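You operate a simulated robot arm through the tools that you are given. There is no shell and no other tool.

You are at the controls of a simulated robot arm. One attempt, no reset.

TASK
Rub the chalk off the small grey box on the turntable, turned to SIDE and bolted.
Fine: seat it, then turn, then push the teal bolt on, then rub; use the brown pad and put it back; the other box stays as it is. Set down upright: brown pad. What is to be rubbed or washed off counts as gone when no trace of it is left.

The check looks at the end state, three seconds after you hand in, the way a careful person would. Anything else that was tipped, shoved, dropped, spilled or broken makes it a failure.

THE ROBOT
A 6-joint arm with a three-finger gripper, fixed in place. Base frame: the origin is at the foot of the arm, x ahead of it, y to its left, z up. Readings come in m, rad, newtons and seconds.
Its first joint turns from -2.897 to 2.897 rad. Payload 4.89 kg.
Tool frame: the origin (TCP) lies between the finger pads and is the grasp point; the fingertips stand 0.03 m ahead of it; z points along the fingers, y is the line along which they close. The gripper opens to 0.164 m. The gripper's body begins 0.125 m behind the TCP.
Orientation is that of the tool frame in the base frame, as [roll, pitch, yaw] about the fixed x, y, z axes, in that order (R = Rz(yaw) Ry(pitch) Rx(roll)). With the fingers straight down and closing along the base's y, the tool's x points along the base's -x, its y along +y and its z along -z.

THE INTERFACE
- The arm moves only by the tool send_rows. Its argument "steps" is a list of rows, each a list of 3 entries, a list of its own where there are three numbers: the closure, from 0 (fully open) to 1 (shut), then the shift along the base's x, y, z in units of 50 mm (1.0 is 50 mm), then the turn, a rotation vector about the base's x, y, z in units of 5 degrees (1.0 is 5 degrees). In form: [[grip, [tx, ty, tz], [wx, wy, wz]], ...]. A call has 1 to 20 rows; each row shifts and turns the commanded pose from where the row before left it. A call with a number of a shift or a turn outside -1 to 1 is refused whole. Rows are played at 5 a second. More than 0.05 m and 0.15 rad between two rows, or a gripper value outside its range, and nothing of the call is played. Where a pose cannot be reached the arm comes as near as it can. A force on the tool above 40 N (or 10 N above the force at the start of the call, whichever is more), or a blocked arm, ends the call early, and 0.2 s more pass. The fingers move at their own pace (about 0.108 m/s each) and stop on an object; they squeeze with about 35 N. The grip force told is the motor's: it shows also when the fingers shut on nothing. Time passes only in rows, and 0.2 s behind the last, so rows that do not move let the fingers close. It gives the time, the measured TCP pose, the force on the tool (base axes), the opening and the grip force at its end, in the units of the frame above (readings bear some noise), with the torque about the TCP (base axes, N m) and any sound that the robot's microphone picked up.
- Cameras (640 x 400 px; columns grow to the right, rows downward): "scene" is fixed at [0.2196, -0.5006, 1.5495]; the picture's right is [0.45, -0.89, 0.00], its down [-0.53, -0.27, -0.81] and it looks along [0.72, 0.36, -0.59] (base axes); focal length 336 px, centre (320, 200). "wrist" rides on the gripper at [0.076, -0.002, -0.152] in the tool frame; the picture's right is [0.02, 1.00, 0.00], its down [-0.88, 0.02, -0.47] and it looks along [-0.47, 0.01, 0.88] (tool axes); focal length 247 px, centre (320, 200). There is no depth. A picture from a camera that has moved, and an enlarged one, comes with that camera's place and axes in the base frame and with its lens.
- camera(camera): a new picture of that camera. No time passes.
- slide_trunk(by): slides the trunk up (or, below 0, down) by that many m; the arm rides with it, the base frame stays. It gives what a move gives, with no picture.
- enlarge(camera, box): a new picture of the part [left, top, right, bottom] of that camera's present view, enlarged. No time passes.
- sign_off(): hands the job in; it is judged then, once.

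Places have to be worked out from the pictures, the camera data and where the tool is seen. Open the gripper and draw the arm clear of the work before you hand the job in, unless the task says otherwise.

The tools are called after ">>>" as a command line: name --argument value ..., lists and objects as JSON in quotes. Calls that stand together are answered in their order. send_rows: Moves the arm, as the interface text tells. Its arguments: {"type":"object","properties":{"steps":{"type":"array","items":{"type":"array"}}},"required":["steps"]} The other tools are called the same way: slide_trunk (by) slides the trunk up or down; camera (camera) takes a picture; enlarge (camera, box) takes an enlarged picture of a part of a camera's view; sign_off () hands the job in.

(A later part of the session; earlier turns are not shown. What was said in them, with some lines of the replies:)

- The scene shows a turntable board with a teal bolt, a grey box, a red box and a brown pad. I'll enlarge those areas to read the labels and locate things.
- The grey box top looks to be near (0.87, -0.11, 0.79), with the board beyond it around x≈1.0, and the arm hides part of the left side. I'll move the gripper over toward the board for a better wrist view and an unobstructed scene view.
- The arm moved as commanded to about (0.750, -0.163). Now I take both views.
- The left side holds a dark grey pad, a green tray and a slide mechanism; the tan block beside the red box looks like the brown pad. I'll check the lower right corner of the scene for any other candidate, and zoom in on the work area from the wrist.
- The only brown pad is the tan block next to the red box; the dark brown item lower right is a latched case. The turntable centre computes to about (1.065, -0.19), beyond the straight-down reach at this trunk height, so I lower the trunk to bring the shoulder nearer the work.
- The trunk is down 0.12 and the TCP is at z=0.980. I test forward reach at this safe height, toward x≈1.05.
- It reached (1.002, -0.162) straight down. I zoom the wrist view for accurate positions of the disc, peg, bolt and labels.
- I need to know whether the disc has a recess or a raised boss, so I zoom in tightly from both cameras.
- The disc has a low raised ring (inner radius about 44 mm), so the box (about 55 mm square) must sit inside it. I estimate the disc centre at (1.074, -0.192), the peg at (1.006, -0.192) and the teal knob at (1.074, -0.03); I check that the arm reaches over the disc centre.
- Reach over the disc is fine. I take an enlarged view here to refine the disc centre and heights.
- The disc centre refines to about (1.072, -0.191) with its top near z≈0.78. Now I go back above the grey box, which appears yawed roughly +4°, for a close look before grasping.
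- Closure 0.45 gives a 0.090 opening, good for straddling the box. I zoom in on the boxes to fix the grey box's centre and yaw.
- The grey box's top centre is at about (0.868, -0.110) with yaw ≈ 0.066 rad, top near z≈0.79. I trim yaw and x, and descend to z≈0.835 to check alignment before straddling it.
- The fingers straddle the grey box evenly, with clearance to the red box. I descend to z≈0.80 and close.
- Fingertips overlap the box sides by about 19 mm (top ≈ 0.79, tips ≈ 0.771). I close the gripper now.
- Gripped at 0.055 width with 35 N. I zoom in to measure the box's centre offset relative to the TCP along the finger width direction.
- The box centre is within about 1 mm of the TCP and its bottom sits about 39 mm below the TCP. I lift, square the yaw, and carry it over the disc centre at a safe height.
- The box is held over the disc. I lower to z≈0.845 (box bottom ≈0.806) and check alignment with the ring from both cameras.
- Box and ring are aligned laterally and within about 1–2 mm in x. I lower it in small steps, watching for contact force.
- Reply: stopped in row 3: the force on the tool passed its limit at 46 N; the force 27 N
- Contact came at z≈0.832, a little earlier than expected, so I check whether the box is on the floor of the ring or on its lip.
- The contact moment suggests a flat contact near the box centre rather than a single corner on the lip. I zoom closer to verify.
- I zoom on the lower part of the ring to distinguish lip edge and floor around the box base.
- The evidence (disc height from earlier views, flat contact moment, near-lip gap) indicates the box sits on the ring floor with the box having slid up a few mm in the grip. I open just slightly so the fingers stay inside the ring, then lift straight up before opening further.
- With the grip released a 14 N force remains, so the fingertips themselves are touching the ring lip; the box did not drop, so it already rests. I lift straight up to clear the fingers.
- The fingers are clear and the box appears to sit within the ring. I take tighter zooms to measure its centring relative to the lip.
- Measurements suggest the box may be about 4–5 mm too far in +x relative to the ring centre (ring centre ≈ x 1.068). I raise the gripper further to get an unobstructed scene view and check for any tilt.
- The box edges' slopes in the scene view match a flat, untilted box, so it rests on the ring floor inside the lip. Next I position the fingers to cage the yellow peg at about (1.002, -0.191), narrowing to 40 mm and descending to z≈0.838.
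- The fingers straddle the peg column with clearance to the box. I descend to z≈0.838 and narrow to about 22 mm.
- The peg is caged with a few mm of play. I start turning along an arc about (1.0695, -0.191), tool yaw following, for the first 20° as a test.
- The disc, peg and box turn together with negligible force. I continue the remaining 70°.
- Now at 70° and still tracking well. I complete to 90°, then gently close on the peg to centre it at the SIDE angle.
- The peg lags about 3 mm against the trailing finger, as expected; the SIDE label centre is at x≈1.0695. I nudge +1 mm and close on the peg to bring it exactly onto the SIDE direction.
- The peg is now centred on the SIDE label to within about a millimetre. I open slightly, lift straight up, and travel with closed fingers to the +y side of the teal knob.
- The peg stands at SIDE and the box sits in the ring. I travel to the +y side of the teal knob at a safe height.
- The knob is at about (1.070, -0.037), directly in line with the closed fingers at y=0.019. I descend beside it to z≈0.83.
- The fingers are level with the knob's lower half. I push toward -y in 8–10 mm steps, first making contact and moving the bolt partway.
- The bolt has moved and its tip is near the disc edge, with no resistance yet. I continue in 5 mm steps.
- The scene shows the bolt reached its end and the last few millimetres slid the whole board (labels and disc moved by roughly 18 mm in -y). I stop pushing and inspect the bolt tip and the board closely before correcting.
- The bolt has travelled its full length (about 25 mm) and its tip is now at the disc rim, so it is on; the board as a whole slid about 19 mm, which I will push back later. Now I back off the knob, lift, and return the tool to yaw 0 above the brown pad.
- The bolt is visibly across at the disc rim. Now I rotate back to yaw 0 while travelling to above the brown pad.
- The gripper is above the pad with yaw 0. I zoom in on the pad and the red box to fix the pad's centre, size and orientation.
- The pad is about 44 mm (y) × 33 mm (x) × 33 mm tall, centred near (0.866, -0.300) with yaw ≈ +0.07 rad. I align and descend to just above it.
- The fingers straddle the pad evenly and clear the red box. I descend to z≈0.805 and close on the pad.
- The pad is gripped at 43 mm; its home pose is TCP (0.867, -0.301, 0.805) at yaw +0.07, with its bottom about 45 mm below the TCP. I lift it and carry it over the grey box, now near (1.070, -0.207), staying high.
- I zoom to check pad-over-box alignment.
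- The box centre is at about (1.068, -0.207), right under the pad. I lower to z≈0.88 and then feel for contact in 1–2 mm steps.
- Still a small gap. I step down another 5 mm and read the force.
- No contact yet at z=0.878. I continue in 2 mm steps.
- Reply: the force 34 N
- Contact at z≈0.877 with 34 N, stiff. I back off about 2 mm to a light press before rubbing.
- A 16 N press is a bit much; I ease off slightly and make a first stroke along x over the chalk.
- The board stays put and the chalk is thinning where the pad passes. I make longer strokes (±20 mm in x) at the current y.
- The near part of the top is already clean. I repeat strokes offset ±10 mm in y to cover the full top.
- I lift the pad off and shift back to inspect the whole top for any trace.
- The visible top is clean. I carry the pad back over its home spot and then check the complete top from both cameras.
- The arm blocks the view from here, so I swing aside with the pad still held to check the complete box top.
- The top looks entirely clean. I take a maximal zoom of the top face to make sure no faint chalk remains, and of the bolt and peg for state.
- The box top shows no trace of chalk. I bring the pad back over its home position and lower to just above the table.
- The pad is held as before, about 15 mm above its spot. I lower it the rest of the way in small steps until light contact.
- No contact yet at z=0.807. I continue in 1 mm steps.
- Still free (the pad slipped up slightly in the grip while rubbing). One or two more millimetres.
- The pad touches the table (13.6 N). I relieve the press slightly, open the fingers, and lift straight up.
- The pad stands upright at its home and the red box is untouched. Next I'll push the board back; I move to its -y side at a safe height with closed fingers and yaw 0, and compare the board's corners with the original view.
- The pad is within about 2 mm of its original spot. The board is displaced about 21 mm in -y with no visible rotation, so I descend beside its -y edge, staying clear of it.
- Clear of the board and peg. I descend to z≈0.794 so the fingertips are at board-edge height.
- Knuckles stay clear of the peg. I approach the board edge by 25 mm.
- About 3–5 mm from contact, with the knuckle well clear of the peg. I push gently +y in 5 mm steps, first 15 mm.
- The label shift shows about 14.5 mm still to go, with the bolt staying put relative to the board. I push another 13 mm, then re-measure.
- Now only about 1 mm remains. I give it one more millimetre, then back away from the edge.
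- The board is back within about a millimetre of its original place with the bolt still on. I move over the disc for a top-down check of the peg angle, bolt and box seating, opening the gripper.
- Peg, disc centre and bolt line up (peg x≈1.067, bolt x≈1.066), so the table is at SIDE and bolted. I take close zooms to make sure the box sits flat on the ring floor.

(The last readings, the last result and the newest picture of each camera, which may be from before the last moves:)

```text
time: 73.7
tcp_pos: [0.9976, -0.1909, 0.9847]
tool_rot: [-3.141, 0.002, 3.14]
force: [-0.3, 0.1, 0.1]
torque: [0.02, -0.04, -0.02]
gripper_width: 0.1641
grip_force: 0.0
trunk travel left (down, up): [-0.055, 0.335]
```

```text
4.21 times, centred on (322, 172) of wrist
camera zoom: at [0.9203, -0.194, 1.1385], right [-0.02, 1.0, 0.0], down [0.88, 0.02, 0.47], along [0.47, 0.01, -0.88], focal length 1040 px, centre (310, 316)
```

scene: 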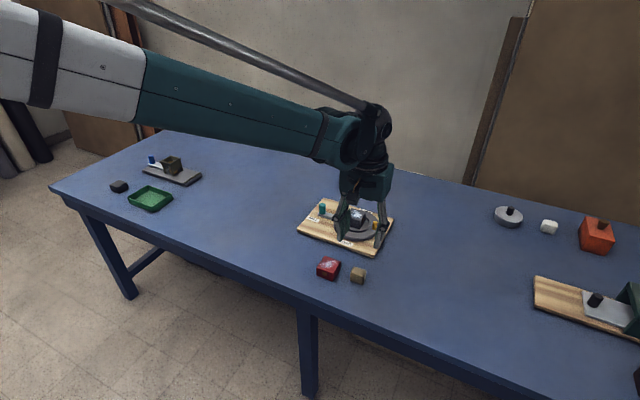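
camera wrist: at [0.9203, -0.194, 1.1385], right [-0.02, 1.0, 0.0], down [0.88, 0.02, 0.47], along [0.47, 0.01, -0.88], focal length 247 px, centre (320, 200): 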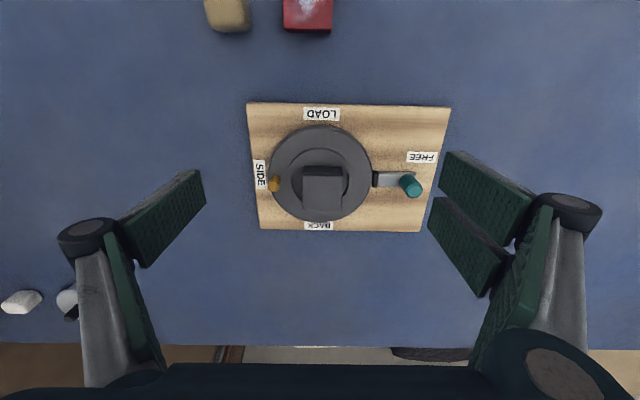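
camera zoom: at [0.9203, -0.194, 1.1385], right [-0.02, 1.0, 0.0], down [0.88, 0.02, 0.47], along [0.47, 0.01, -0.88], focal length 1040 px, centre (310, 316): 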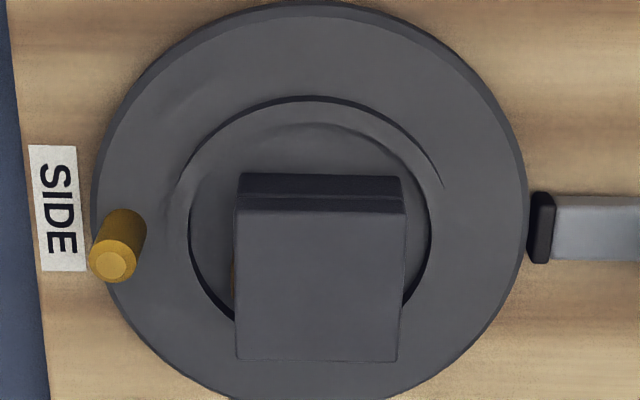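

The box is flat inside the ring, clean, and the table is at SIDE with the bolt against the disc. I draw the arm clear of the work with the gripper open and take a final look.

>>> send_rows --steps '[[0, [-0.7, 0.45, 0.3], [0, 0, 0]], [0, [-0.7, 0.45, 0.3], [0, 0, 0]], [0, [-0.7, 0.45, 0.3], [0, 0, 0]], [0, [-0.7, 0.45, 0.3], [0, 0, 0]], [0, [-0.7, 0.45, 0.3], [0, 0, 0]], [0, [-0.7, 0.45, 0.2], [0, 0, 0]], [0, [-0.7, 0.45, 0], [0, 0, 0]], [0, [-0.7, 0.45, 0], [0, 0, 0]], [0, [0, 0, 0], [0, 0, 0]]]'

>>> camera --camera "scene"

>>> enlarge --camera "scene" --box '[280, 190, 400, 290]'

>>> camera --camera "wrist"

```text
time: 75.7
tcp_pos: [0.7178, -0.012, 1.0708]
tool_rot: [3.141, 0.001, 3.141]
force: [0.2, -0.3, -0.9]
torque: [0.08, 0.06, 0.01]
gripper_width: 0.1637
grip_force: 0.1
trunk travel left (down, up): [-0.055, 0.335]
```

```text
taken
```

scene: 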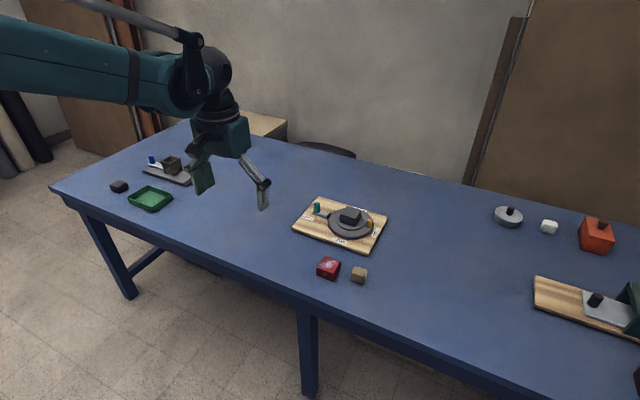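

```text
4.00 times, centred on (340, 240) of scene
camera zoom: at [0.2196, -0.5006, 1.5495], right [0.45, -0.89, 0.0], down [-0.53, -0.27, -0.81], along [0.72, 0.36, -0.59], focal length 1346 px, centre (240, 40)
```

zoom: 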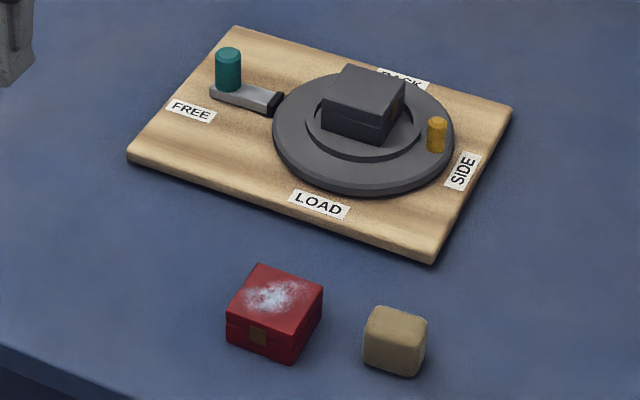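

```text
taken
camera wrist: at [0.6409, -0.014, 1.2236], right [-0.02, 1.0, 0.0], down [0.88, 0.02, 0.47], along [0.47, 0.01, -0.88], focal length 247 px, centre (320, 200)
```

wrist: 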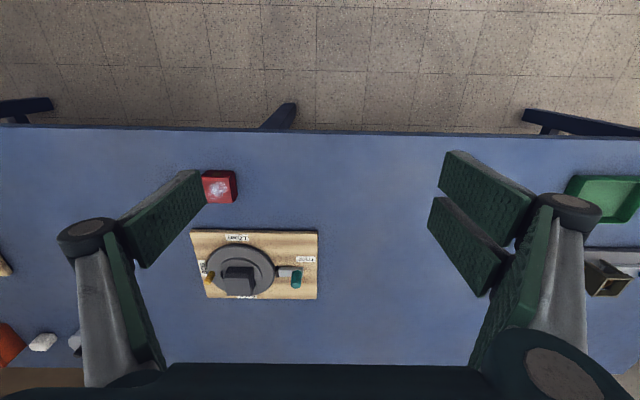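

Everything checks out: the grey box is clean and sits in the ring, the table is at SIDE, and the bolt is on. The board is back in its original place, the pad is upright at home, the red box is untouched, and the arm is clear with the gripper open. I hand in.

>>> sign_off

```text
The job is handed in.
```

I've handed the job in. The small grey box is seated in the turntable ring, turned to SIDE and bolted. No chalk shows on its top in the final close-up views.

- **Board slipped:** when the teal bolt reached the end of its travel, my last push slid the whole board about 2 cm along the table. I pushed it back afterwards, and the labels and corners now match the original pictures to within about 1 mm.
- **Bolt:** it moved about 26 mm and stopped. Its tip sits at the rim of the disc, within about 2 mm. I saw no notch for it to enter, so I took the stop as fully on.
- **Box in the ring:** it lies flat inside the lip but a few millimetres off centre.
- **Brown pad:** I took the tan block beside the red box to be the brown pad. It stands upright about 2 mm from where it started.
- **Red box:** I didn't touch it, and its chalk is still on.

The gripper is open and the arm is clear of the work.
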